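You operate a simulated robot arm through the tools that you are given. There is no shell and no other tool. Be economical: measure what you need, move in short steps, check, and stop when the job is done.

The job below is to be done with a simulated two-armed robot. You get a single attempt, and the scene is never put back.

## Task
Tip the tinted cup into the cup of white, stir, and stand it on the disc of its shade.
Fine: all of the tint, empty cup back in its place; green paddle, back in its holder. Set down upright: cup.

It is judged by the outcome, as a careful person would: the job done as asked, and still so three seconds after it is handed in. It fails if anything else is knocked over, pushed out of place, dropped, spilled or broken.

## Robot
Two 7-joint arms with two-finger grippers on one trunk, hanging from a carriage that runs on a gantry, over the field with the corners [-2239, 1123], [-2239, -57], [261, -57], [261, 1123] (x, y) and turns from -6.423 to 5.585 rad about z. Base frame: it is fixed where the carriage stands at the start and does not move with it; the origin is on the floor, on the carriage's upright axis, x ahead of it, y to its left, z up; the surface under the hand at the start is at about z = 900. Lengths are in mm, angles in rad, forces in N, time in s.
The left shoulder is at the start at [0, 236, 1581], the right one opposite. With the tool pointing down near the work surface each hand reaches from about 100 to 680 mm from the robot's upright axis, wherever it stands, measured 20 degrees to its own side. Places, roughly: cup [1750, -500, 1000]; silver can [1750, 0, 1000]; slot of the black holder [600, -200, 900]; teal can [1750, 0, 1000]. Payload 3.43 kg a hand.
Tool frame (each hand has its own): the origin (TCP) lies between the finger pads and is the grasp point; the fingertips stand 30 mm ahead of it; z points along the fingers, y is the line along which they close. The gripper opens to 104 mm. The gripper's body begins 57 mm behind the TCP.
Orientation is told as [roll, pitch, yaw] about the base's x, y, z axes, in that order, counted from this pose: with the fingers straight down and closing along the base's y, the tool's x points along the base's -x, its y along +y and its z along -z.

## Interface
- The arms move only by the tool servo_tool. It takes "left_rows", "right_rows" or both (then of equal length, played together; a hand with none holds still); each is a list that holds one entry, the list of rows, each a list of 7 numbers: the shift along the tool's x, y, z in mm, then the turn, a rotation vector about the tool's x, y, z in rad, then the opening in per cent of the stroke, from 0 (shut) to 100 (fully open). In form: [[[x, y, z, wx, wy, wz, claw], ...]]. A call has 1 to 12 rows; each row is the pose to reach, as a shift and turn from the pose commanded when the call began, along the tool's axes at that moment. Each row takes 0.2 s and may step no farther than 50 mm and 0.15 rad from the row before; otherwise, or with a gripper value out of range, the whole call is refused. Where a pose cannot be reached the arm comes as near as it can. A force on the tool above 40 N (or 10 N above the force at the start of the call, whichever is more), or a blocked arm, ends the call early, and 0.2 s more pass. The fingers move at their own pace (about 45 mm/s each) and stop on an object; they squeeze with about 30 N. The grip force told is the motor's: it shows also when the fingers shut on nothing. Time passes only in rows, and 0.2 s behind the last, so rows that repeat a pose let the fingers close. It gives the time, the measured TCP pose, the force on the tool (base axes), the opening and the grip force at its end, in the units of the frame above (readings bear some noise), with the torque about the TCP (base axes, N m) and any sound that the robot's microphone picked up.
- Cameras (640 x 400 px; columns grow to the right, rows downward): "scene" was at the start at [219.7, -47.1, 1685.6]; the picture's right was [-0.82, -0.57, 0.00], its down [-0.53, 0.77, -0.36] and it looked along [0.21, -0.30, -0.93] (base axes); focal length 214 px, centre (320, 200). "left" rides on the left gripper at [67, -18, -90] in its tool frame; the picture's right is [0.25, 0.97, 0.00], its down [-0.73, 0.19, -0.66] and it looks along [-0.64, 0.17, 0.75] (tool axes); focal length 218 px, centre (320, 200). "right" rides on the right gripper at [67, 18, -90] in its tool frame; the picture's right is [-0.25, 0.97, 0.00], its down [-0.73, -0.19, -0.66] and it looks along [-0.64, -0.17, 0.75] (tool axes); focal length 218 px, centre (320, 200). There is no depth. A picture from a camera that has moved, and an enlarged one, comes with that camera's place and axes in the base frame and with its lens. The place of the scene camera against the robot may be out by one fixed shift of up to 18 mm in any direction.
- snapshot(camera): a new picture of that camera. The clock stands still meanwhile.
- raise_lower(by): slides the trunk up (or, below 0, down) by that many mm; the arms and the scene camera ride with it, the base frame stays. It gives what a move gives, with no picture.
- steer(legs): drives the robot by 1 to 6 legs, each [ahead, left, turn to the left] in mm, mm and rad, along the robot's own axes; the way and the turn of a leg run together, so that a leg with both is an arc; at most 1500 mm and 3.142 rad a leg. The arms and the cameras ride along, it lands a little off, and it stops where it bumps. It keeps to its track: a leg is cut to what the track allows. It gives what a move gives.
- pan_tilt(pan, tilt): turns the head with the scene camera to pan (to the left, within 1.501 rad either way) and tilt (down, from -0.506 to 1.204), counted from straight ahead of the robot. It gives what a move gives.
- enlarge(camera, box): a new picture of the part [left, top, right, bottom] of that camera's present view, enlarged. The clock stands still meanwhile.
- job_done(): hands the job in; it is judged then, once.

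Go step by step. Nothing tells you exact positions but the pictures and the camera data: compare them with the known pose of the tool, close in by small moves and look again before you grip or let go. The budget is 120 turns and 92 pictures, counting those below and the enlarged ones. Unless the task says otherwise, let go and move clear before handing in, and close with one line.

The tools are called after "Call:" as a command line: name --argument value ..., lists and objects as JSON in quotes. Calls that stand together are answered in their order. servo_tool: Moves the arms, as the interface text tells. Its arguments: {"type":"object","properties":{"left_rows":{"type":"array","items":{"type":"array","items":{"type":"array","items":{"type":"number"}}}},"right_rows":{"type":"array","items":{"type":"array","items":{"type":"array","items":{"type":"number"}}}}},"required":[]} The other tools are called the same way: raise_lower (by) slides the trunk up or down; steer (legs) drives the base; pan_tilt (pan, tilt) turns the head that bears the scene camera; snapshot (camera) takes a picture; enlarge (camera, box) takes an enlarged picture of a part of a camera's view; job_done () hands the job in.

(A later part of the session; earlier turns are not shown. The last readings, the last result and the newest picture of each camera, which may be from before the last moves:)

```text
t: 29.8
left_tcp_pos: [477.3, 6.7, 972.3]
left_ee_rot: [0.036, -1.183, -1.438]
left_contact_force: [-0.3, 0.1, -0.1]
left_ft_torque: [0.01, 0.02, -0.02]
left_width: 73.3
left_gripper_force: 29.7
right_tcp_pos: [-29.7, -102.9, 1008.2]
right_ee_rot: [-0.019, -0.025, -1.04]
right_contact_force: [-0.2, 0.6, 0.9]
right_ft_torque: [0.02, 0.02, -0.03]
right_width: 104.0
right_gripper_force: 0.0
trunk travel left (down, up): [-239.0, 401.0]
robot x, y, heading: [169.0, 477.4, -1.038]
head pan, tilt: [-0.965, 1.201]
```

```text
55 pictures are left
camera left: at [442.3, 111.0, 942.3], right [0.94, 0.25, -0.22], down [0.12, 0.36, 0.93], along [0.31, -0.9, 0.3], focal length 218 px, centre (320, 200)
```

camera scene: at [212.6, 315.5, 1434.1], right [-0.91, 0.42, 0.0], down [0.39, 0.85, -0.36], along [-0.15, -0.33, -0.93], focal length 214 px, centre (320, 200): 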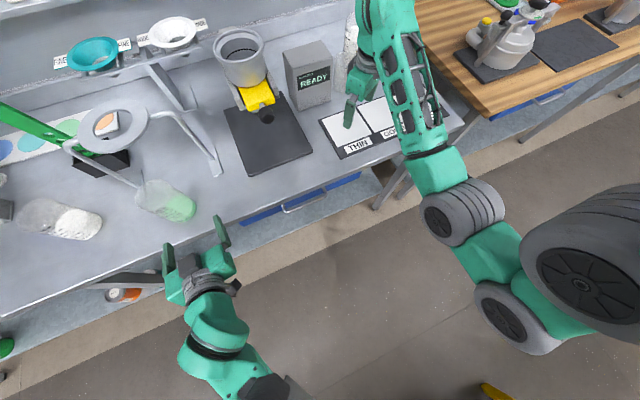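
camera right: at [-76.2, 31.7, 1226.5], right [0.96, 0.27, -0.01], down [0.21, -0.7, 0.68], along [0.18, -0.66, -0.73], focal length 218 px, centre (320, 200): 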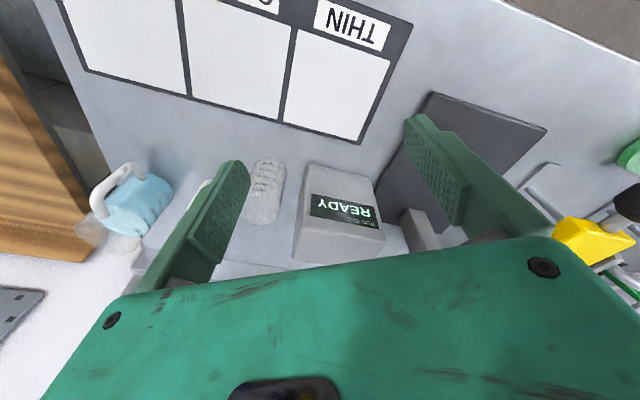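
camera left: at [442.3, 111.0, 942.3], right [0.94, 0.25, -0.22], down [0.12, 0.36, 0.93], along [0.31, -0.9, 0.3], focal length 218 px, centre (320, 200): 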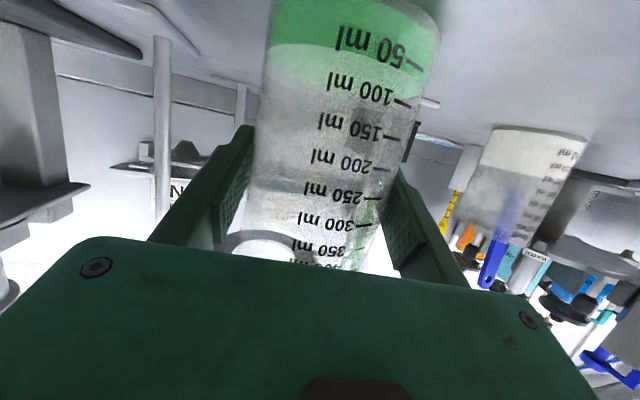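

The tint cup is held, with a width of 73.3 and a place of about (477,6). I'll raise the trunk high, so both hands clear the tall device and the ring, before driving toward the white cup.

Call:
raise_lower --by 120

Call:
raise_lower --by 120

Call:
snapshot --camera "left"

Call:
snapshot --camera "scene"

```text
t: 31.3
left_tcp_pos: [477.7, 6.1, 1092.2]
left_ee_rot: [0.034, -1.183, -1.439]
left_contact_force: [0.2, 0.0, -1.4]
left_ft_torque: [0.01, 0.01, -0.01]
left_width: 73.2
left_gripper_force: 30.5
right_tcp_pos: [-30.0, -102.2, 1128.7]
right_ee_rot: [-0.018, -0.026, -1.042]
right_contact_force: [0.1, -0.4, -0.3]
right_ft_torque: [0.02, 0.01, 0.03]
right_width: 103.8
right_gripper_force: 0.0
trunk travel left (down, up): [-359.0, 281.0]
robot x, y, heading: [174.8, 481.2, -1.038]
head pan, tilt: [-0.965, 1.201]
```

```text
t: 32.8
left_tcp_pos: [477.9, 5.7, 1211.5]
left_ee_rot: [0.036, -1.183, -1.439]
left_contact_force: [0.1, -0.8, -0.6]
left_ft_torque: [-0.03, 0.03, 0.0]
left_width: 72.8
left_gripper_force: 30.4
right_tcp_pos: [-30.5, -102.3, 1248.2]
right_ee_rot: [-0.02, -0.026, -1.042]
right_contact_force: [-0.2, 0.2, -0.3]
right_ft_torque: [0.03, -0.01, 0.01]
right_width: 104.2
right_gripper_force: 0.0
trunk travel left (down, up): [-479.0, 161.0]
robot x, y, heading: [173.4, 476.9, -1.039]
head pan, tilt: [-0.965, 1.201]
```

```text
54 pictures are left
camera left: at [442.3, 111.2, 1182.2], right [0.94, 0.25, -0.22], down [0.12, 0.36, 0.93], along [0.31, -0.9, 0.3], focal length 218 px, centre (320, 200)
```

left: 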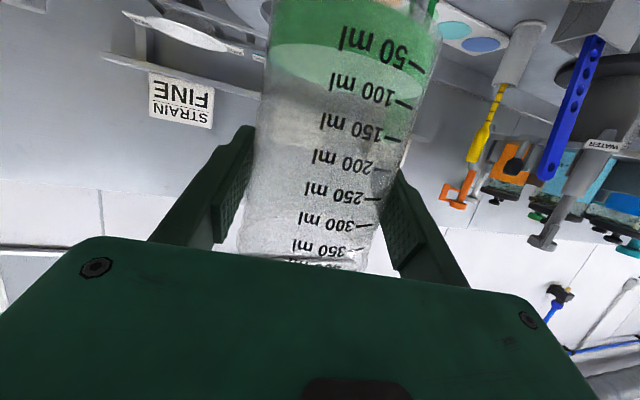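

```text
53 pictures are left
camera scene: at [239.8, 253.9, 1674.0], right [-0.91, 0.42, 0.0], down [0.39, 0.85, -0.36], along [-0.15, -0.33, -0.93], focal length 214 px, centre (320, 200)
```

scene: 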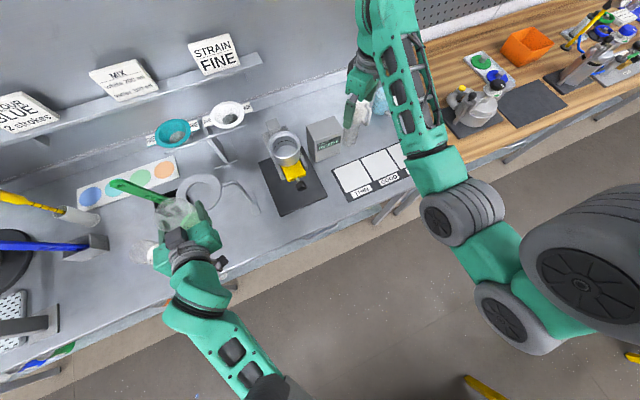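

The cup hangs upright and steady. I'll raise a little more for clearance over the device, turn the robot left, and then go forward toward the white cup.

Call:
raise_lower --by 60

Call:
steer --legs '[[0, 0, 0.339], [120, -70, 0]]'

Call:
snapshot --camera "scene"

Call:
snapshot --camera "right"

```text
t: 33.8
left_tcp_pos: [476.7, 6.5, 1272.3]
left_ee_rot: [0.034, -1.182, -1.439]
left_contact_force: [0.2, -0.1, 0.1]
left_ft_torque: [-0.03, -0.02, 0.0]
left_width: 73.0
left_gripper_force: 29.3
right_tcp_pos: [-29.4, -102.2, 1308.8]
right_ee_rot: [-0.021, -0.026, -1.041]
right_contact_force: [0.3, -0.3, -0.6]
right_ft_torque: [-0.01, 0.0, 0.03]
right_width: 104.0
right_gripper_force: 0.1
trunk travel left (down, up): [-539.0, 101.0]
robot x, y, heading: [172.6, 479.3, -1.037]
head pan, tilt: [-0.965, 1.201]
```

```text
t: 36.2
left_tcp_pos: [667.2, 3.0, 1272.3]
left_ee_rot: [0.035, -1.183, -1.097]
left_contact_force: [0.0, -0.7, -0.6]
left_ft_torque: [-0.02, -0.04, 0.02]
left_width: 72.7
left_gripper_force: 29.3
right_tcp_pos: [226.2, -270.1, 1309.2]
right_ee_rot: [-0.019, -0.025, -0.695]
right_contact_force: [-0.5, -0.9, 0.8]
right_ft_torque: [0.0, 0.01, 0.01]
right_width: 104.0
right_gripper_force: 0.0
trunk travel left (down, up): [-539.0, 101.0]
robot x, y, heading: [221.8, 346.0, -0.693]
head pan, tilt: [-0.965, 1.201]
```

```text
52 pictures are left
camera scene: at [358.5, 161.1, 1734.1], right [-1.0, 0.09, 0.0], down [0.08, 0.93, -0.36], along [-0.03, -0.36, -0.93], focal length 214 px, centre (320, 200)
```

scene: 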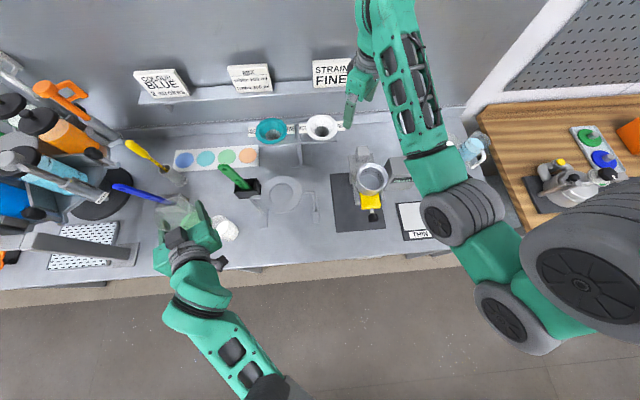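

```text
51 pictures are left
camera right: at [185.4, -209.3, 1397.1], right [0.82, 0.58, -0.01], down [0.43, -0.59, 0.68], along [0.39, -0.56, -0.73], focal length 218 px, centre (320, 200)
```

right: 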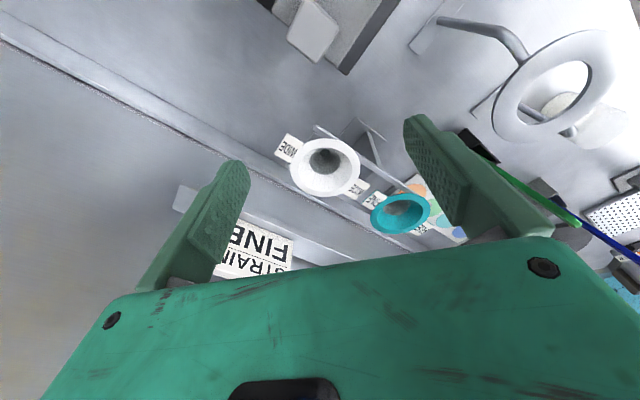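

I'm near the white cup with everything clear. I'll locate the white cup before moving over it.

Call:
enlarge --camera "scene" --box '[130, 170, 290, 270]'

Call:
snapshot --camera "left"

```text
4.00 times, centred on (210, 220) of scene
camera zoom: at [358.5, 161.1, 1734.1], right [-1.0, 0.09, 0.0], down [0.08, 0.93, -0.36], along [-0.03, -0.36, -0.93], focal length 858 px, centre (760, 120)
```

zoom: 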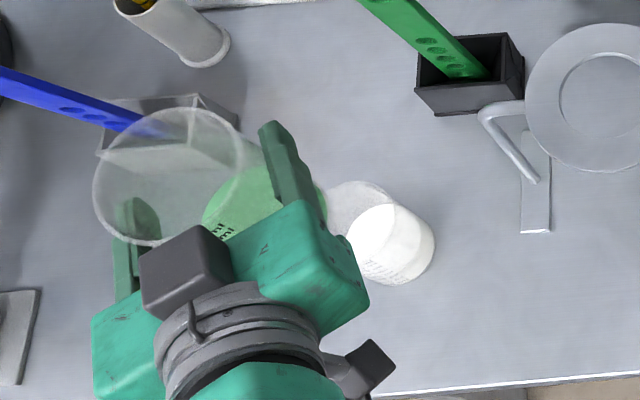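

```text
49 pictures are left
camera left: at [598.6, 91.1, 1242.4], right [0.8, 0.56, -0.22], down [-0.01, 0.38, 0.93], along [0.6, -0.74, 0.31], focal length 218 px, centre (320, 200)
```

left: 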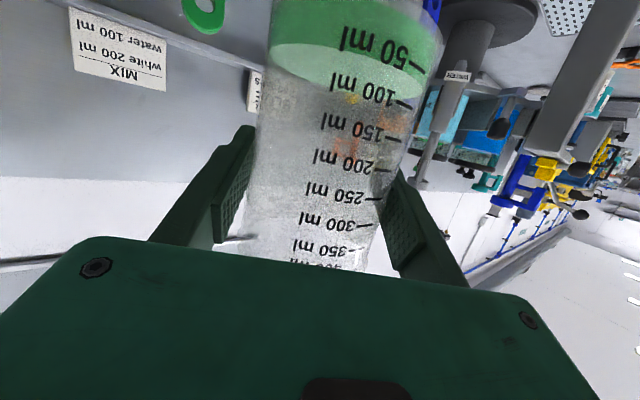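

The white cup is at about (712,-55). I'll move so the tint cup's lip will come over its centre, then lower to a pouring height that still clears the rim.

Call:
steer --legs '[[58.5, -46, 0]]'

Call:
raise_lower --by -155

Call:
enlarge --camera "scene" --box '[110, 130, 310, 255]'

Call:
snapshot --camera "left"

```text
t: 37.3
left_tcp_pos: [682.2, -71.3, 1271.3]
left_ee_rot: [0.034, -1.183, -1.094]
left_contact_force: [0.1, -0.7, -0.8]
left_ft_torque: [0.01, 0.01, 0.01]
left_width: 72.6
left_gripper_force: 30.1
right_tcp_pos: [241.9, -343.9, 1309.3]
right_ee_rot: [-0.02, -0.027, -0.698]
right_contact_force: [-0.7, -0.4, -0.2]
right_ft_torque: [0.0, 0.02, -0.03]
right_width: 103.7
right_gripper_force: 0.1
trunk travel left (down, up): [-539.0, 101.0]
robot x, y, heading: [236.4, 270.8, -0.694]
head pan, tilt: [-0.965, 1.201]
```

```text
t: 39.1
left_tcp_pos: [682.0, -70.0, 1117.1]
left_ee_rot: [0.034, -1.183, -1.095]
left_contact_force: [-0.6, 0.2, -0.3]
left_ft_torque: [0.02, -0.01, 0.0]
left_width: 72.7
left_gripper_force: 30.0
right_tcp_pos: [241.3, -344.3, 1152.0]
right_ee_rot: [-0.019, -0.024, -0.697]
right_contact_force: [-0.1, 0.1, 0.9]
right_ft_torque: [-0.03, 0.01, -0.03]
right_width: 104.4
right_gripper_force: 0.1
trunk travel left (down, up): [-384.0, 256.0]
robot x, y, heading: [238.4, 271.3, -0.696]
head pan, tilt: [-0.965, 1.201]
```

```text
3.20 times, centred on (210, 192) of scene
camera zoom: at [373.8, 86.9, 1579.2], right [-1.0, 0.09, 0.0], down [0.08, 0.93, -0.36], along [-0.03, -0.36, -0.93], focal length 686 px, centre (672, 224)
```

zoom: 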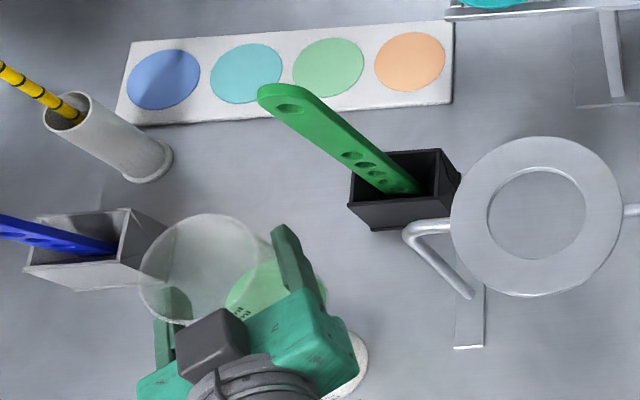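

```text
47 pictures are left
camera left: at [613.9, 16.9, 1087.5], right [0.8, 0.56, -0.22], down [-0.01, 0.38, 0.93], along [0.6, -0.74, 0.31], focal length 218 px, centre (320, 200)
```

left: 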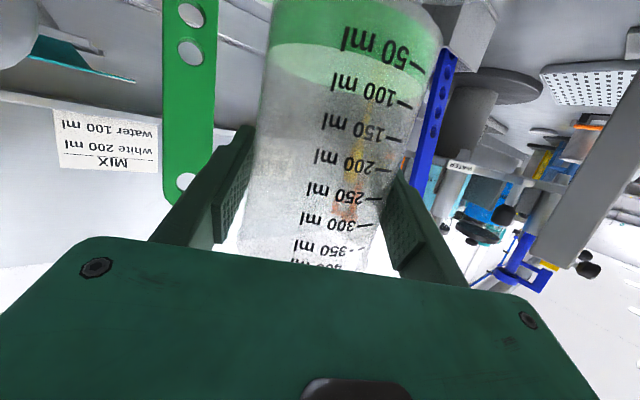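

The geometry looks right: the lip side faces the white cup. I'll tilt 48° first, which is below the pouring angle, to check the wrist can follow.

Call:
servo_tool --left_rows '[[[0, 0, 0, 0.052, 0, -0.13, 40], [0, 0, 0, 0.104, 0, -0.26, 40], [0, 0, 0, 0.156, 0, -0.39, 40], [0, 0, 0, 0.208, 0, -0.52, 40], [0, 0, 0, 0.26, 0, -0.65, 40], [0, 0, 0, 0.312, 0, -0.78, 40]]]'

Call:
snapshot --camera "left"

Call:
enlarge --camera "scene" --box '[110, 150, 270, 250]'

```text
t: 40.5
left_tcp_pos: [658.8, -15.7, 1270.8]
left_ee_rot: [-0.844, -0.814, -0.27]
left_contact_force: [-0.5, -0.3, -1.1]
left_ft_torque: [0.02, 0.01, -0.02]
left_width: 72.5
left_gripper_force: 29.7
left hand out of reach, approached as far as the arm can: row 1, 2, 3, 4, 5, 6
right_tcp_pos: [245.1, -343.2, 1153.6]
right_ee_rot: [-0.018, -0.026, -0.697]
right_contact_force: [0.5, -0.4, -0.6]
right_ft_torque: [0.02, 0.06, -0.01]
right_width: 103.9
right_gripper_force: 0.0
trunk travel left (down, up): [-384.0, 256.0]
robot x, y, heading: [236.5, 271.1, -0.692]
head pan, tilt: [-0.965, 1.201]
```

```text
46 pictures are left
camera left: at [576.3, 64.6, 1272.4], right [0.51, 0.53, -0.68], down [0.44, 0.52, 0.73], along [0.74, -0.67, 0.03], focal length 218 px, centre (320, 200)
```

left: 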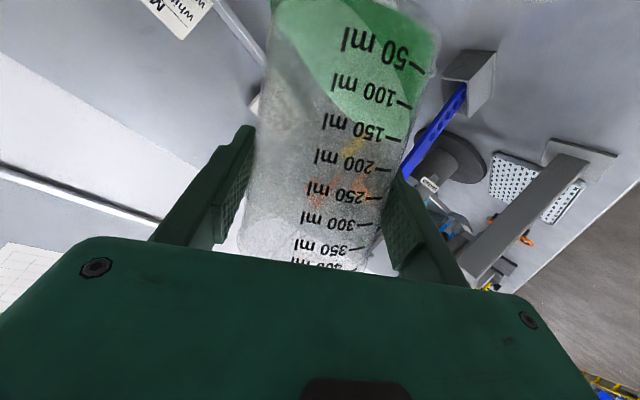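

```text
4.00 times, centred on (190, 200) of scene
camera zoom: at [375.3, 87.1, 1579.3], right [-1.0, 0.09, 0.0], down [0.08, 0.93, -0.36], along [-0.03, -0.36, -0.93], focal length 858 px, centre (840, 200)
```

zoom: 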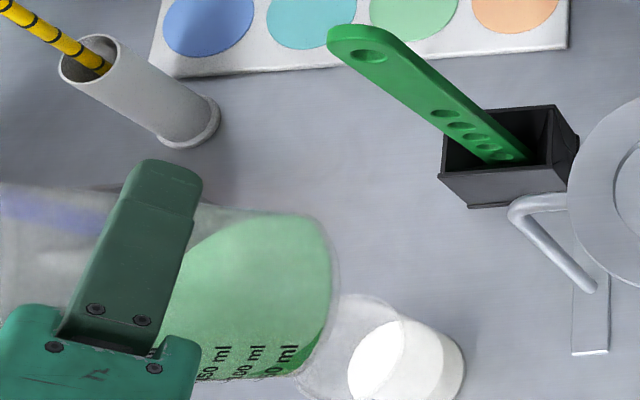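

The wrist turns, but the arm had to rise 150 mm to do it, and nothing spilled. I'll put the cup upright again, raise up, and change stance so the left arm works straight ahead of its own shoulder and the right hand stays clear.

Call:
servo_tool --left_rows '[[[0, 0, 0, -0.052, 0, 0.13, 40], [0, 0, 0, -0.104, 0, 0.26, 40], [0, 0, 0, -0.156, 0, 0.39, 40], [0, 0, 0, -0.208, 0, 0.52, 40], [0, 0, 0, -0.26, 0, 0.65, 40], [0, 0, 0, -0.312, 0, 0.78, 40]]]'

Call:
raise_lower --by 150

```text
t: 41.9
left_tcp_pos: [657.3, -17.1, 1274.8]
left_ee_rot: [0.531, -0.964, -1.544]
left_contact_force: [0.6, 0.9, -0.8]
left_ft_torque: [0.01, 0.0, 0.03]
left_width: 72.5
left_gripper_force: 30.3
right_tcp_pos: [240.8, -342.8, 1152.5]
right_ee_rot: [-0.018, -0.026, -0.699]
right_contact_force: [0.8, -0.8, 0.2]
right_ft_torque: [0.01, 0.01, 0.05]
right_width: 103.8
right_gripper_force: 0.0
trunk travel left (down, up): [-384.0, 256.0]
robot x, y, heading: [235.9, 272.3, -0.694]
head pan, tilt: [-0.965, 1.201]
```

```text
t: 43.6
left_tcp_pos: [655.7, -15.6, 1424.4]
left_ee_rot: [0.527, -0.966, -1.54]
left_contact_force: [-0.1, 0.0, -1.2]
left_ft_torque: [-0.03, 0.02, -0.04]
left_width: 72.5
left_gripper_force: 29.9
right_tcp_pos: [241.0, -343.1, 1303.9]
right_ee_rot: [-0.018, -0.027, -0.698]
right_contact_force: [-0.5, 0.3, 0.1]
right_ft_torque: [-0.03, 0.0, -0.03]
right_width: 104.0
right_gripper_force: 0.2
trunk travel left (down, up): [-534.0, 106.0]
robot x, y, heading: [238.1, 276.4, -0.69]
head pan, tilt: [-0.965, 1.201]
```

The cup ended about 18° past upright, which is still safe. I'll set it level and shift the hand to the robot's left, toward its own shoulder line.

Call:
servo_tool --left_rows '[[[17, 35, -8, 0.02, -0.029, -0.051, 40], [34, 70, -16, 0.04, -0.058, -0.102, 40], [51, 105, -24, 0.062, -0.087, -0.154, 40], [68, 140, -32, 0.082, -0.116, -0.205, 40], [86, 176, -40, 0.103, -0.1445, -0.2567, 40], [86, 176, -40, 0.103, -0.1445, -0.2567, 40]]]'

Call:
snapshot --camera "scene"

```text
t: 45.0
left_tcp_pos: [771.1, 86.1, 1471.9]
left_ee_rot: [0.071, -1.137, -1.1]
left_contact_force: [0.6, -0.7, -0.5]
left_ft_torque: [-0.01, -0.01, 0.0]
left_width: 72.6
left_gripper_force: 30.1
left hand out of reach, approached as far as the arm can: row 4, 5, 6
right_tcp_pos: [241.3, -343.6, 1302.9]
right_ee_rot: [-0.019, -0.024, -0.698]
right_contact_force: [-0.5, -0.5, -0.7]
right_ft_torque: [0.0, 0.01, 0.01]
right_width: 104.0
right_gripper_force: 0.1
trunk travel left (down, up): [-534.0, 106.0]
robot x, y, heading: [240.3, 272.6, -0.692]
head pan, tilt: [-0.965, 1.201]
```

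```text
44 pictures are left
camera scene: at [373.8, 86.9, 1729.1], right [-1.0, 0.09, 0.0], down [0.08, 0.93, -0.36], along [-0.03, -0.36, -0.93], focal length 214 px, centre (320, 200)
```

scene: 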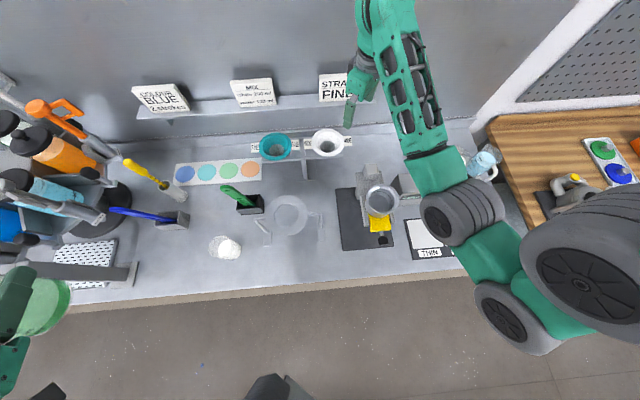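

The reach limit seems to come from the hand's inward yaw, so I'll turn the tool outward and see whether it can then come down.

Call:
servo_tool --left_rows '[[[0, 0, 0, -0.113, 0.004, -0.052, 40], [0, 0, 0, -0.226, 0.008, -0.105, 40], [0, 0, 0, -0.34, 0.011, -0.157, 40], [0, 0, 0, -0.4535, 0.015, -0.21, 40], [34, -1, 16, -0.4535, 0.015, -0.21, 40], [68, -2, 32, -0.4535, 0.015, -0.21, 40], [102, -3, 47, -0.4535, 0.015, -0.21, 40], [136, -4.5, 63, -0.4535, 0.015, -0.21, 40]]]'

```text
t: 46.8
left_tcp_pos: [769.3, 88.0, 1322.5]
left_ee_rot: [0.077, -1.138, -0.6]
left_contact_force: [-0.1, 0.3, -0.9]
left_ft_torque: [0.05, 0.04, 0.0]
left_width: 72.3
left_gripper_force: 30.4
right_tcp_pos: [241.3, -343.8, 1302.9]
right_ee_rot: [-0.02, -0.026, -0.699]
right_contact_force: [1.1, 0.8, 0.0]
right_ft_torque: [0.01, 0.0, 0.03]
right_width: 104.0
right_gripper_force: 0.1
trunk travel left (down, up): [-534.0, 106.0]
robot x, y, heading: [238.8, 267.5, -0.687]
head pan, tilt: [-0.965, 1.201]
```

That worked: with the tool pointing straight ahead of the shoulder, the arm moves freely. I'll test the tilt here, up to a safe angle.

Call:
servo_tool --left_rows '[[[0, 0, 0, 0.055, 0, -0.119, 40], [0, 0, 0, 0.11, 0, -0.238, 40], [0, 0, 0, 0.165, 0, -0.357, 40], [0, 0, 0, 0.22, 0, -0.476, 40], [0, 0, 0, 0.275, 0, -0.595, 40], [0, 0, 0, 0.33, 0, -0.714, 40]]]'

```text
t: 48.2
left_tcp_pos: [802.3, 156.0, 1400.6]
left_ee_rot: [-0.83, -0.878, 0.169]
left_contact_force: [-0.2, -0.1, -0.9]
left_ft_torque: [0.01, -0.01, -0.02]
left_width: 72.3
left_gripper_force: 29.8
left hand out of reach, approached as far as the arm can: row 1, 2, 3, 4, 5, 6
right_tcp_pos: [240.8, -343.9, 1302.4]
right_ee_rot: [-0.019, -0.027, -0.699]
right_contact_force: [-0.6, 0.7, -0.4]
right_ft_torque: [0.01, -0.01, 0.02]
right_width: 104.2
right_gripper_force: 0.0
trunk travel left (down, up): [-534.0, 106.0]
robot x, y, heading: [238.2, 270.6, -0.694]
head pan, tilt: [-0.965, 1.201]
```

The wrist stops in that direction, so I'll come back through upright and test the other way, again only to a safe 40°.

Call:
servo_tool --left_rows '[[[10, -3, 6, -0.051, 0, 0.125, 40], [20, -7, 12, -0.102, 0, 0.25, 40], [30, -10, 19, -0.153, 0, 0.375, 40], [40, -13, 25, -0.204, 0, 0.5, 40], [50, -17, 31, -0.255, 0, 0.625, 40], [60, -20, 37, -0.306, 0, 0.75, 40], [70, -23, 44, -0.357, 0, 0.875, 40], [80, -27, 50, -0.408, 0, 1.0, 40], [88, -30, 56, -0.459, 0, 1.125, 40]]]'

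Call:
snapshot --camera "left"

```text
t: 50.2
left_tcp_pos: [768.7, 87.8, 1321.1]
left_ee_rot: [1.046, -0.707, -1.529]
left_contact_force: [0.5, 0.2, -0.6]
left_ft_torque: [-0.01, 0.03, -0.02]
left_width: 72.2
left_gripper_force: 30.4
right_tcp_pos: [241.0, -344.2, 1302.8]
right_ee_rot: [-0.02, -0.026, -0.698]
right_contact_force: [-0.7, 0.3, -0.5]
right_ft_torque: [0.0, 0.0, -0.01]
right_width: 103.9
right_gripper_force: 0.2
trunk travel left (down, up): [-534.0, 106.0]
robot x, y, heading: [237.7, 272.9, -0.692]
head pan, tilt: [-0.965, 1.201]
```

```text
43 pictures are left
camera left: at [679.2, 155.0, 1298.8], right [0.45, 0.76, 0.47], down [-0.46, -0.25, 0.85], along [0.76, -0.6, 0.23], focal length 218 px, centre (320, 200)
```

left: 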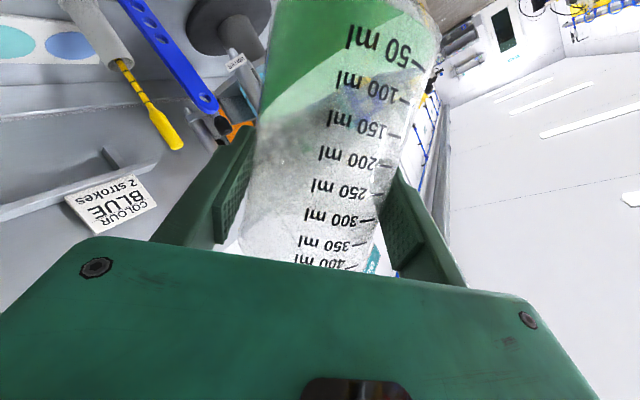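

Tilting toward the robot's right works freely. So I'll pour from the aisle side of the white cup, with the mouth toward the wall. I'll lift the right hand a little and turn the robot to line this up.

Call:
servo_tool --right_rows '[[[0, 0, -40, 0, 0, 0, 100], [0, 0, -80, 0, 0, 0, 100]]]'

Call:
steer --legs '[[15, 16, 0], [0, 0, -0.238]]'

Call:
snapshot --camera "scene"

Call:
snapshot --camera "right"

```text
t: 50.8
left_tcp_pos: [769.5, 87.9, 1320.1]
left_ee_rot: [1.045, -0.708, -1.528]
left_contact_force: [0.5, 0.6, -1.6]
left_ft_torque: [-0.02, 0.02, 0.01]
left_width: 72.0
left_gripper_force: 30.6
right_tcp_pos: [255.0, -380.4, 1340.9]
right_ee_rot: [-0.022, -0.03, -0.698]
right_contact_force: [-0.2, 0.2, 0.6]
right_ft_torque: [-0.03, 0.05, 0.01]
right_width: 104.1
right_gripper_force: 0.0
right hand out of reach, approached as far as the arm can: row 1, 2
trunk travel left (down, up): [-534.0, 106.0]
robot x, y, heading: [236.5, 269.3, -0.693]
head pan, tilt: [-0.965, 1.201]
```

```text
t: 52.5
left_tcp_pos: [732.4, -29.5, 1320.8]
left_ee_rot: [1.042, -0.708, -1.766]
left_contact_force: [0.4, -0.7, -0.1]
left_ft_torque: [-0.02, 0.01, -0.03]
left_width: 71.8
left_gripper_force: 30.2
right_tcp_pos: [121.5, -363.3, 1339.3]
right_ee_rot: [-0.02, -0.028, -0.937]
right_contact_force: [-0.3, 0.6, -0.2]
right_ft_torque: [0.01, -0.05, -0.05]
right_width: 104.1
right_gripper_force: 0.2
trunk travel left (down, up): [-534.0, 106.0]
robot x, y, heading: [256.6, 276.4, -0.933]
head pan, tilt: [-0.965, 1.201]
```

```text
42 pictures are left
camera scene: at [348.1, 59.7, 1729.1], right [-0.95, 0.32, 0.0], down [0.3, 0.88, -0.36], along [-0.12, -0.34, -0.93], focal length 214 px, centre (320, 200)
```

scene: 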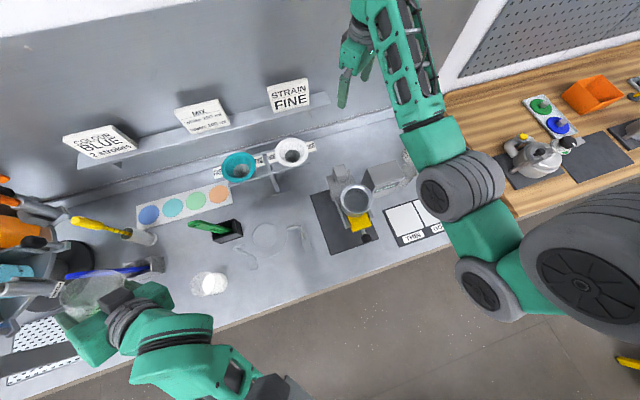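

```text
41 pictures are left
camera right: at [96.5, -294.4, 1427.8], right [0.93, 0.37, -0.01], down [0.28, -0.68, 0.68], along [0.24, -0.64, -0.73], focal length 218 px, centre (320, 200)
```

right: 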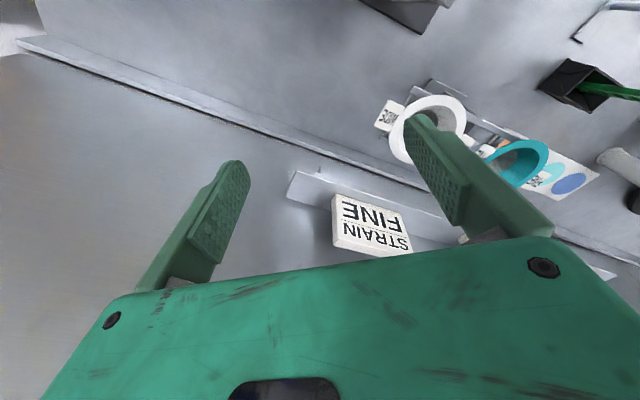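

The cup is aligned over the aisle side of the white cup and tilted about 41°. The right hand has clear space below, so I'll lower to pouring height.

Call:
raise_lower --by -210

Call:
enlarge --camera "scene" --box '[20, 150, 260, 300]'

```text
t: 54.7
left_tcp_pos: [731.8, -29.6, 1111.5]
left_ee_rot: [1.044, -0.708, -1.765]
left_contact_force: [0.1, 0.3, -2.4]
left_ft_torque: [-0.03, 0.02, -0.01]
left_width: 71.6
left_gripper_force: 30.0
right_tcp_pos: [121.2, -363.4, 1129.6]
right_ee_rot: [-0.021, -0.03, -0.936]
right_contact_force: [-0.5, 0.8, 0.8]
right_ft_torque: [0.01, -0.01, -0.02]
right_width: 103.8
right_gripper_force: 0.0
trunk travel left (down, up): [-324.0, 316.0]
robot x, y, heading: [258.4, 276.0, -0.929]
head pan, tilt: [-0.965, 1.201]
```

```text
2.67 times, centred on (140, 225) of scene
camera zoom: at [348.1, 59.7, 1519.2], right [-0.95, 0.32, 0.0], down [0.3, 0.88, -0.36], along [-0.12, -0.34, -0.93], focal length 572 px, centre (800, 133)
```

zoom: 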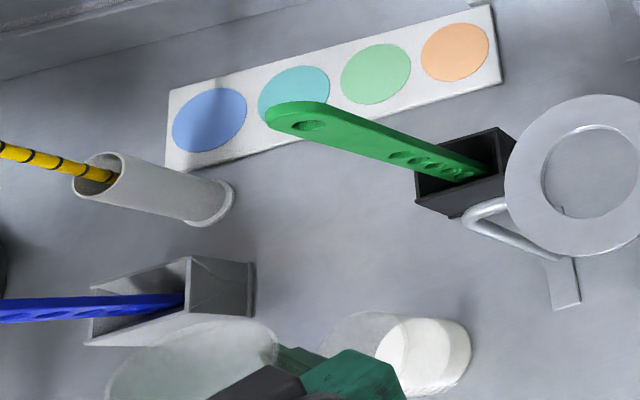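

All is in place, so I'll pour gradually, going to about 75° first.

Call:
servo_tool --left_rows '[[[0, 0, 0, -0.037, 0.017, 0.091, 35], [0, 0, 0, -0.074, 0.033, 0.183, 35], [0, 0, 0, -0.111, 0.05, 0.274, 35], [0, 0, 0, -0.148, 0.067, 0.366, 35], [0, 0, 0, -0.167, 0.075, 0.411, 35], [0, 0, 0, -0.185, 0.083, 0.457, 35], [0, 0, 0, -0.204, 0.092, 0.503, 35], [0, 0, 0, -0.223, 0.1, 0.548, 35]]]'

Call:
snapshot --camera "left"

Call:
snapshot --camera "scene"

```text
t: 56.5
left_tcp_pos: [732.5, -29.7, 1109.8]
left_ee_rot: [1.328, -0.163, -1.887]
left_contact_force: [0.5, 0.8, -1.0]
left_ft_torque: [-0.05, 0.02, 0.01]
left_width: 71.6
left_gripper_force: 29.8
right_tcp_pos: [122.8, -362.5, 1128.6]
right_ee_rot: [-0.019, -0.03, -0.934]
right_contact_force: [0.2, -0.3, -1.1]
right_ft_torque: [0.0, 0.0, 0.0]
right_width: 103.8
right_gripper_force: 0.1
trunk travel left (down, up): [-324.0, 316.0]
robot x, y, heading: [262.0, 274.5, -0.932]
head pan, tilt: [-0.965, 1.201]
```

```text
39 pictures are left
camera left: at [665.7, 63.1, 1103.3], right [0.35, 0.31, 0.89], down [-0.77, -0.45, 0.46], along [0.54, -0.84, 0.08], focal length 218 px, centre (320, 200)
```

left: 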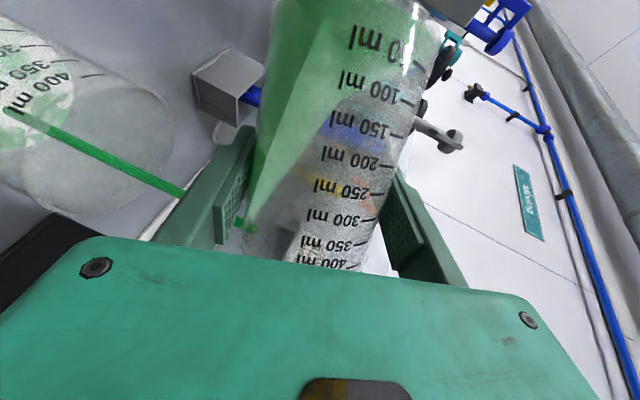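

```text
38 pictures are left
camera scene: at [348.1, 59.8, 1519.1], right [-0.95, 0.32, 0.0], down [0.3, 0.88, -0.36], along [-0.12, -0.34, -0.93], focal length 214 px, centre (320, 200)
```

scene: 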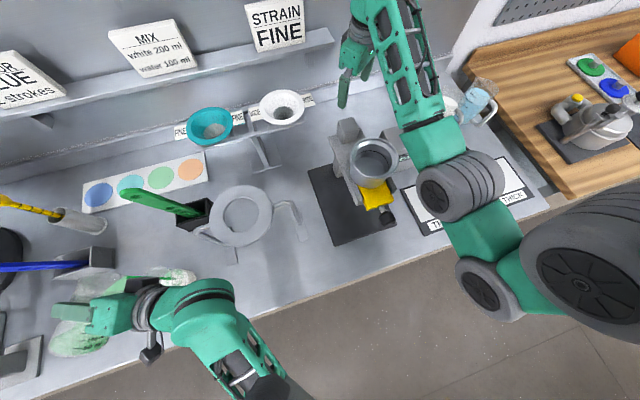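

The stream is going into the white cup's mouth. I'll carry on slowly.

Call:
servo_tool --left_rows '[[[0, 0, 0, -0.019, 0.008, 0.046, 35], [0, 0, 0, -0.037, 0.017, 0.091, 35], [0, 0, 0, -0.056, 0.025, 0.137, 35], [0, 0, 0, -0.074, 0.033, 0.183, 35], [0, 0, 0, -0.093, 0.042, 0.229, 35], [0, 0, 0, -0.111, 0.05, 0.274, 35], [0, 0, 0, -0.13, 0.058, 0.32, 35], [0, 0, 0, -0.148, 0.067, 0.366, 35], [0, 0, 0, -0.148, 0.067, 0.366, 35], [0, 0, 0, -0.148, 0.067, 0.366, 35]]]'

Call:
snapshot --camera "left"

```text
t: 58.7
left_tcp_pos: [731.0, -29.4, 1111.1]
left_ee_rot: [1.477, 0.209, -1.884]
left_contact_force: [0.2, -1.6, -0.5]
left_ft_torque: [-0.03, 0.02, 0.02]
left_width: 71.3
left_gripper_force: 30.3
right_tcp_pos: [123.0, -362.4, 1129.4]
right_ee_rot: [-0.019, -0.031, -0.935]
right_contact_force: [-0.9, -0.3, 0.0]
right_ft_torque: [0.01, -0.01, 0.03]
right_width: 103.8
right_gripper_force: 0.1
trunk travel left (down, up): [-324.0, 316.0]
robot x, y, heading: [257.8, 273.1, -0.928]
head pan, tilt: [-0.965, 1.201]
```

```text
37 pictures are left
camera left: at [666.1, 63.2, 1114.8], right [0.1, 0.02, 0.99], down [-0.84, -0.53, 0.09], along [0.53, -0.85, -0.04], focal length 218 px, centre (320, 200)
```

left: 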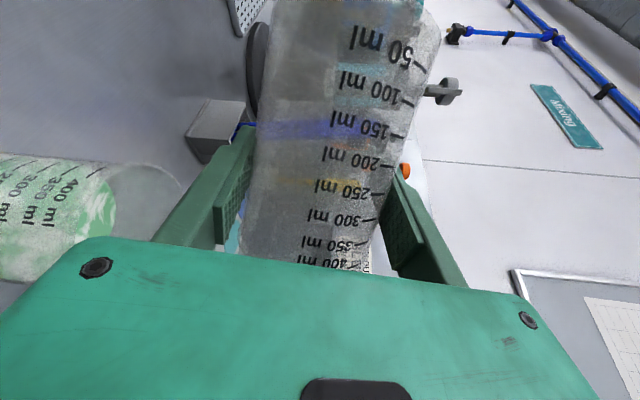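

The tint cup looks empty. I'll tip it further to drain the last drops over the white cup, and hold there briefly.

Call:
servo_tool --left_rows '[[[-3, 0, -1, -0.037, 0.017, 0.091, 35], [-6, 0, -2, -0.074, 0.033, 0.183, 35], [-9, 0, -3, -0.111, 0.05, 0.274, 35], [-11, 0, -4, -0.13, 0.058, 0.32, 35], [-11, 0, -4, -0.13, 0.058, 0.32, 35], [-11, 0, -4, -0.13, 0.058, 0.32, 35], [-11, 0, -4, -0.13, 0.058, 0.32, 35], [-11, 0, -4, -0.13, 0.058, 0.32, 35]]]'

Call:
snapshot --camera "left"

```text
t: 60.5
left_tcp_pos: [724.4, -38.8, 1108.5]
left_ee_rot: [1.629, 0.529, -1.83]
left_contact_force: [-1.3, 0.6, -0.9]
left_ft_torque: [0.01, -0.01, 0.01]
left_width: 71.2
left_gripper_force: 30.3
right_tcp_pos: [121.9, -362.0, 1129.2]
right_ee_rot: [-0.018, -0.03, -0.935]
right_contact_force: [0.2, -0.5, -0.1]
right_ft_torque: [-0.03, -0.02, -0.01]
right_width: 103.7
right_gripper_force: 0.1
trunk travel left (down, up): [-324.0, 316.0]
robot x, y, heading: [259.8, 272.7, -0.935]
head pan, tilt: [-0.965, 1.201]
```

```text
36 pictures are left
camera left: at [657.0, 51.3, 1122.8], right [-0.12, -0.25, 0.96], down [-0.82, -0.51, -0.24], along [0.55, -0.82, -0.14], focal length 218 px, centre (320, 200)
```

left: 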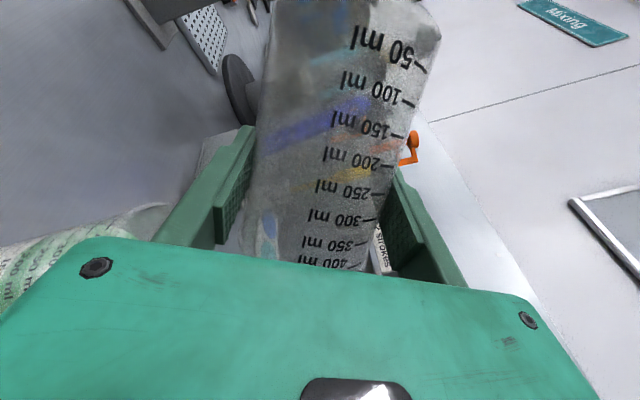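

The tint cup is empty. I'll raise up, turn it upright again, and bring the right hand inward ready for the drive back.

Call:
raise_lower --by 180

Call:
servo_tool --left_rows '[[[1, 0, 0, 0.054, -0.024, -0.132, 35], [2, 0, 1, 0.107, -0.048, -0.265, 35], [3, 0, 1, 0.161, -0.072, -0.397, 35], [4, 0, 1, 0.215, -0.097, -0.529, 35], [5, 0, 2, 0.268, -0.121, -0.661, 35], [6, 0, 2, 0.322, -0.145, -0.794, 35], [7, 0, 2, 0.376, -0.169, -0.926, 35], [8, 0, 3, 0.429, -0.193, -1.058, 35], [9, 0, 3, 0.483, -0.217, -1.19, 35], [10, 0, 3, 0.537, -0.242, -1.323, 35], [11, 0, 4, 0.59, -0.266, -1.455, 35], [11, 0, 4, 0.644, -0.29, -1.587, 35]]]' --right_rows '[[[0, 20, 0, 0, 0, 0, 100], [0, 40, 0, 0, 0, 0, 100], [0, 60, 0, 0, 0, 0, 100], [0, 80, 0, 0, 0, 0, 100], [0, 100, 0, 0, 0, 0, 100], [0, 120, 0, 0, 0, 0, 100], [0, 140, 0, 0, 0, 0, 100], [0, 160, 0, 0, 0, 0, 100], [0, 180, 0, 0, 0, 0, 100], [0, 200, 0, 0, 0, 0, 100], [0, 220, 0, 0, 0, 0, 100], [0, 238, 0, 0, 0, 0, 100]]]'

Call:
snapshot --camera "scene"

```text
t: 62.5
left_tcp_pos: [725.6, -39.3, 1288.9]
left_ee_rot: [1.628, 0.53, -1.829]
left_contact_force: [-0.2, -0.7, -0.6]
left_ft_torque: [0.0, -0.01, -0.01]
left_width: 71.2
left_gripper_force: 29.8
right_tcp_pos: [122.7, -362.0, 1309.2]
right_ee_rot: [-0.02, -0.03, -0.936]
right_contact_force: [-0.3, 0.9, -0.4]
right_ft_torque: [0.0, 0.01, 0.02]
right_width: 104.1
right_gripper_force: 0.1
trunk travel left (down, up): [-504.0, 136.0]
robot x, y, heading: [259.2, 276.5, -0.932]
head pan, tilt: [-0.965, 1.201]
```

```text
t: 65.1
left_tcp_pos: [732.7, -31.3, 1294.8]
left_ee_rot: [0.681, -1.021, -1.485]
left_contact_force: [-0.9, -0.7, -0.5]
left_ft_torque: [-0.03, -0.02, 0.0]
left_width: 71.3
left_gripper_force: 29.9
right_tcp_pos: [321.3, -243.3, 1268.9]
right_ee_rot: [-0.019, -0.031, -0.937]
right_contact_force: [0.5, 0.7, -0.1]
right_ft_torque: [0.02, 0.02, 0.02]
right_width: 104.1
right_gripper_force: 0.0
right hand out of reach, approached as far as the arm can: row 1, 2, 3, 4, 5, 6, 7, 8, 9, 10, 11, 12
trunk travel left (down, up): [-504.0, 136.0]
robot x, y, heading: [257.8, 274.3, -0.93]
head pan, tilt: [-0.965, 1.201]
```

```text
35 pictures are left
camera scene: at [348.0, 59.7, 1699.1], right [-0.95, 0.32, 0.0], down [0.3, 0.88, -0.36], along [-0.12, -0.34, -0.93], focal length 214 px, centre (320, 200)
```

scene: 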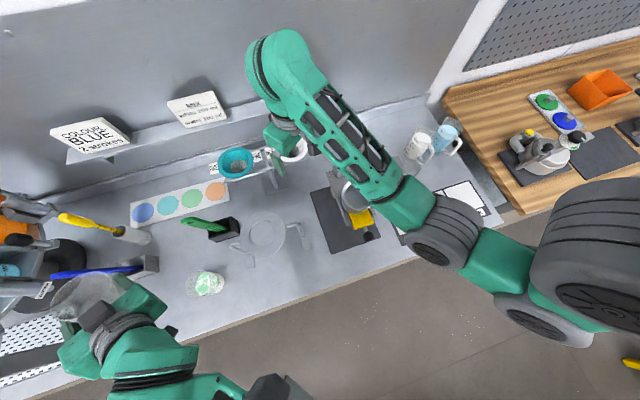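

I'll finish levelling the empty cup, then drive back toward its starting place.

Call:
servo_tool --left_rows '[[[0, 0, 0, 0.04, -0.018, -0.098, 35], [0, 0, 0, 0.08, -0.036, -0.196, 35], [0, 0, 0, 0.119, -0.054, -0.294, 35], [0, 0, 0, 0.119, -0.054, -0.294, 35]]]'

Call:
steer --legs '[[-216, -36, 0], [0, 0, -0.268]]'

Call:
snapshot --camera "scene"

```text
t: 66.1
left_tcp_pos: [731.4, -31.6, 1295.7]
left_ee_rot: [0.05, -1.181, -0.915]
left_contact_force: [0.0, 0.4, -0.6]
left_ft_torque: [-0.01, -0.03, 0.0]
left_width: 70.9
left_gripper_force: 30.0
right_tcp_pos: [322.1, -242.8, 1268.7]
right_ee_rot: [-0.021, -0.032, -0.937]
right_contact_force: [-0.4, -0.8, -0.1]
right_ft_torque: [-0.02, -0.01, -0.01]
right_width: 104.0
right_gripper_force: 0.0
trunk travel left (down, up): [-504.0, 136.0]
robot x, y, heading: [261.1, 275.4, -0.929]
head pan, tilt: [-0.965, 1.201]
```

```text
t: 68.7
left_tcp_pos: [473.8, 6.8, 1295.0]
left_ee_rot: [0.055, -1.182, -1.189]
left_contact_force: [0.1, -0.4, -0.4]
left_ft_torque: [0.01, 0.02, 0.01]
left_width: 71.3
left_gripper_force: 29.8
right_tcp_pos: [22.5, -88.2, 1269.5]
right_ee_rot: [-0.022, -0.031, -1.207]
right_contact_force: [-0.5, 0.0, -0.6]
right_ft_torque: [-0.04, 0.03, 0.0]
right_width: 103.9
right_gripper_force: 0.1
trunk travel left (down, up): [-504.0, 136.0]
robot x, y, heading: [101.9, 427.5, -1.2]
head pan, tilt: [-0.965, 1.201]
```

```text
34 pictures are left
camera scene: at [129.5, 193.8, 1699.1], right [-0.83, 0.56, 0.0], down [0.52, 0.77, -0.36], along [-0.2, -0.3, -0.93], focal length 214 px, centre (320, 200)
```

scene: 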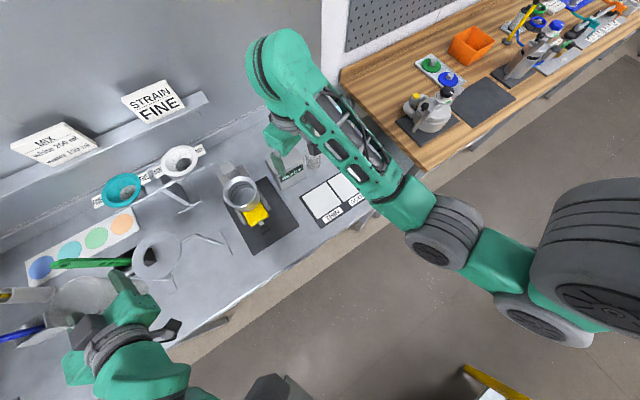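

The cup is above its place. I'll lower the trunk most of the way and do the rest with the arm.

Call:
raise_lower --by -240

Call:
servo_tool --left_rows '[[[14, 1, 6, 0, 0, 0, 35], [28, 2, 12, 0, 0, 0, 35], [42, 3, 18, 0, 0, 0, 35], [51, 3, 22, 0, 0, 0, 35]]]'

Call:
snapshot --camera "left"

Call:
enlarge --camera "scene" --box '[20, 130, 260, 280]'

```text
t: 71.2
left_tcp_pos: [474.4, 7.0, 1055.9]
left_ee_rot: [0.055, -1.184, -1.189]
left_contact_force: [-0.3, 0.5, -0.6]
left_ft_torque: [0.0, -0.02, -0.02]
left_width: 71.0
left_gripper_force: 29.9
right_tcp_pos: [23.0, -87.4, 1027.7]
right_ee_rot: [-0.021, -0.033, -1.206]
right_contact_force: [-1.2, 0.2, -0.2]
right_ft_torque: [0.0, 0.01, -0.01]
right_width: 104.0
right_gripper_force: 0.0
trunk travel left (down, up): [-264.0, 376.0]
robot x, y, heading: [101.0, 429.8, -1.198]
head pan, tilt: [-0.965, 1.201]
```

```text
t: 72.2
left_tcp_pos: [484.8, 8.4, 1014.3]
left_ee_rot: [0.056, -1.182, -1.192]
left_contact_force: [0.1, -0.2, -0.2]
left_ft_torque: [0.03, -0.04, -0.03]
left_width: 71.2
left_gripper_force: 29.9
left hand out of reach, approached as far as the arm can: row 3, 4
right_tcp_pos: [22.3, -88.9, 1029.1]
right_ee_rot: [-0.022, -0.03, -1.207]
right_contact_force: [1.0, -0.4, 0.5]
right_ft_torque: [0.01, 0.01, 0.0]
right_width: 104.0
right_gripper_force: 0.1
trunk travel left (down, up): [-264.0, 376.0]
robot x, y, heading: [98.1, 429.4, -1.206]
head pan, tilt: [-0.965, 1.201]
```

```text
33 pictures are left
camera left: at [424.0, 100.2, 983.9], right [0.84, 0.49, -0.21], down [0.02, 0.37, 0.93], along [0.54, -0.79, 0.31], focal length 218 px, centre (320, 200)
```

left: 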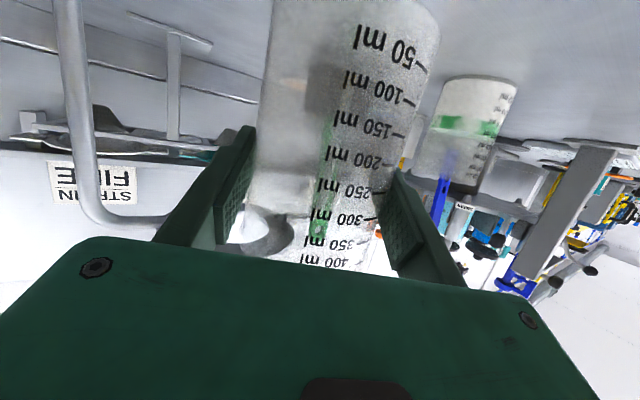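

```text
2.67 times, centred on (140, 205) of scene
camera zoom: at [129.6, 193.6, 1459.2], right [-0.83, 0.56, 0.0], down [0.52, 0.77, -0.36], along [-0.2, -0.3, -0.93], focal length 572 px, centre (800, 187)
```

zoom: 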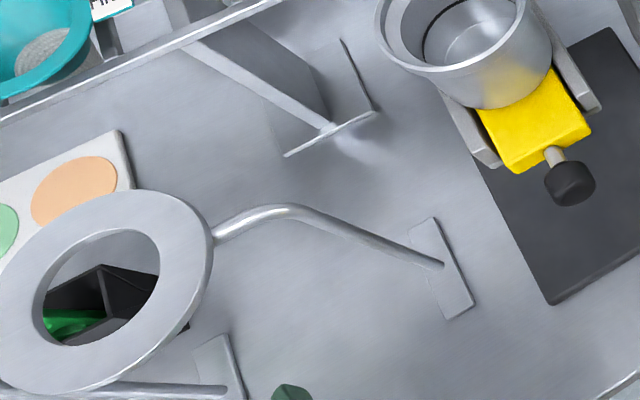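

The cup is upright and empty. The mix shows a green layer on white, so it does need stirring. I'll correct the sideways position and lower the last bit.

Call:
steer --legs '[[-0.6, -7.7, 0]]'

Call:
raise_lower --by -40

Call:
snapshot --camera "left"

```text
t: 72.9
left_tcp_pos: [477.0, 6.0, 1014.2]
left_ee_rot: [0.054, -1.184, -1.191]
left_contact_force: [-0.7, -1.0, -0.6]
left_ft_torque: [0.0, 0.01, -0.02]
left_width: 70.9
left_gripper_force: 29.6
right_tcp_pos: [15.8, -89.2, 1029.3]
right_ee_rot: [-0.02, -0.031, -1.207]
right_contact_force: [0.0, -0.6, -0.8]
right_ft_torque: [-0.02, -0.02, 0.0]
right_width: 104.1
right_gripper_force: 0.0
trunk travel left (down, up): [-264.0, 376.0]
robot x, y, heading: [92.3, 429.9, -1.204]
head pan, tilt: [-0.965, 1.201]
```

```text
t: 73.8
left_tcp_pos: [478.7, 5.3, 974.1]
left_ee_rot: [0.054, -1.185, -1.192]
left_contact_force: [-0.8, 0.7, 3.8]
left_ft_torque: [-0.02, 0.16, -0.02]
left_width: 70.9
left_gripper_force: 29.5
right_tcp_pos: [16.5, -90.3, 988.9]
right_ee_rot: [-0.022, -0.031, -1.206]
right_contact_force: [-1.0, 0.3, -0.6]
right_ft_torque: [0.02, -0.04, -0.02]
right_width: 103.9
right_gripper_force: 0.1
trunk travel left (down, up): [-224.0, 416.0]
robot x, y, heading: [91.5, 424.4, -1.197]
head pan, tilt: [-0.965, 1.201]
```

```text
31 pictures are left
camera left: at [416.5, 97.9, 944.4], right [0.84, 0.49, -0.21], down [0.02, 0.38, 0.93], along [0.54, -0.79, 0.31], focal length 218 px, centre (320, 200)
```

left: 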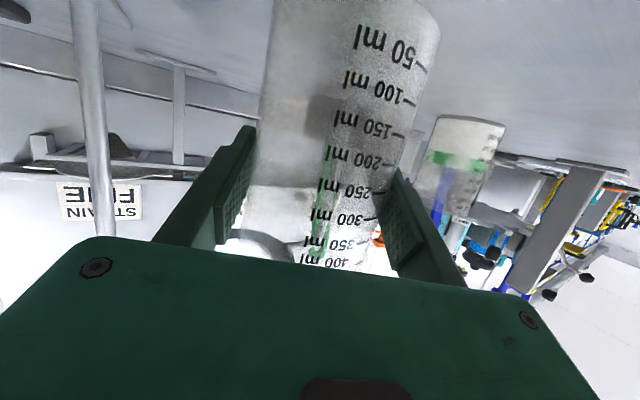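

It's touching the bench (3.8 N). I'll ease down 1 mm and release.

Call:
raise_lower --by -1

Call:
servo_tool --left_rows '[[[0, 0, 0, 0, 0, 0, 75], [0, 0, 0, 0, 0, 0, 85], [0, 0, 0, 0, 0, 0, 100], [0, 0, 0, 0, 0, 0, 100]]]'

Call:
snapshot --camera "left"

```text
t: 74.3
left_tcp_pos: [477.0, 5.8, 975.2]
left_ee_rot: [0.053, -1.187, -1.192]
left_contact_force: [-2.3, 2.2, 9.6]
left_ft_torque: [0.02, 0.42, -0.1]
left_width: 70.8
left_gripper_force: 29.4
right_tcp_pos: [14.6, -91.1, 987.5]
right_ee_rot: [-0.021, -0.032, -1.206]
right_contact_force: [-0.6, 0.0, -0.1]
right_ft_torque: [-0.04, -0.01, -0.02]
right_width: 104.0
right_gripper_force: 0.1
trunk travel left (down, up): [-223.0, 417.0]
robot x, y, heading: [90.4, 421.4, -1.2]
head pan, tilt: [-0.965, 1.201]
```

```text
t: 75.3
left_tcp_pos: [476.6, 6.8, 972.6]
left_ee_rot: [0.055, -1.183, -1.19]
left_contact_force: [-0.5, 0.4, 0.2]
left_ft_torque: [0.0, 0.02, -0.03]
left_width: 104.1
left_gripper_force: 0.2
right_tcp_pos: [14.1, -89.2, 988.4]
right_ee_rot: [-0.02, -0.031, -1.208]
right_contact_force: [-0.5, 0.5, -0.7]
right_ft_torque: [0.01, -0.03, -0.02]
right_width: 104.0
right_gripper_force: 0.1
trunk travel left (down, up): [-223.0, 417.0]
robot x, y, heading: [88.9, 428.1, -1.2]
head pan, tilt: [-0.965, 1.201]
```

```text
30 pictures are left
camera left: at [416.4, 98.1, 942.6], right [0.84, 0.49, -0.21], down [0.02, 0.37, 0.93], along [0.54, -0.79, 0.31], focal length 218 px, centre (320, 200)
```

left: 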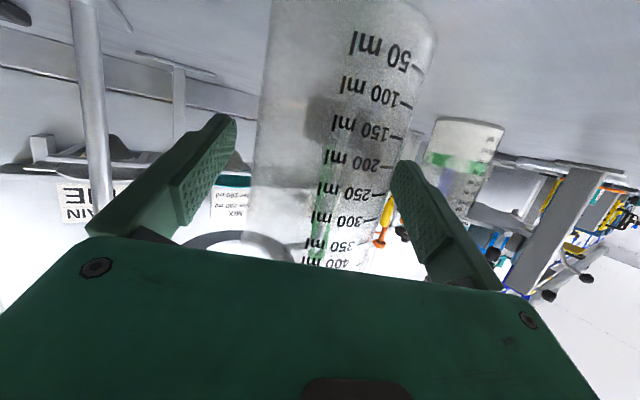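

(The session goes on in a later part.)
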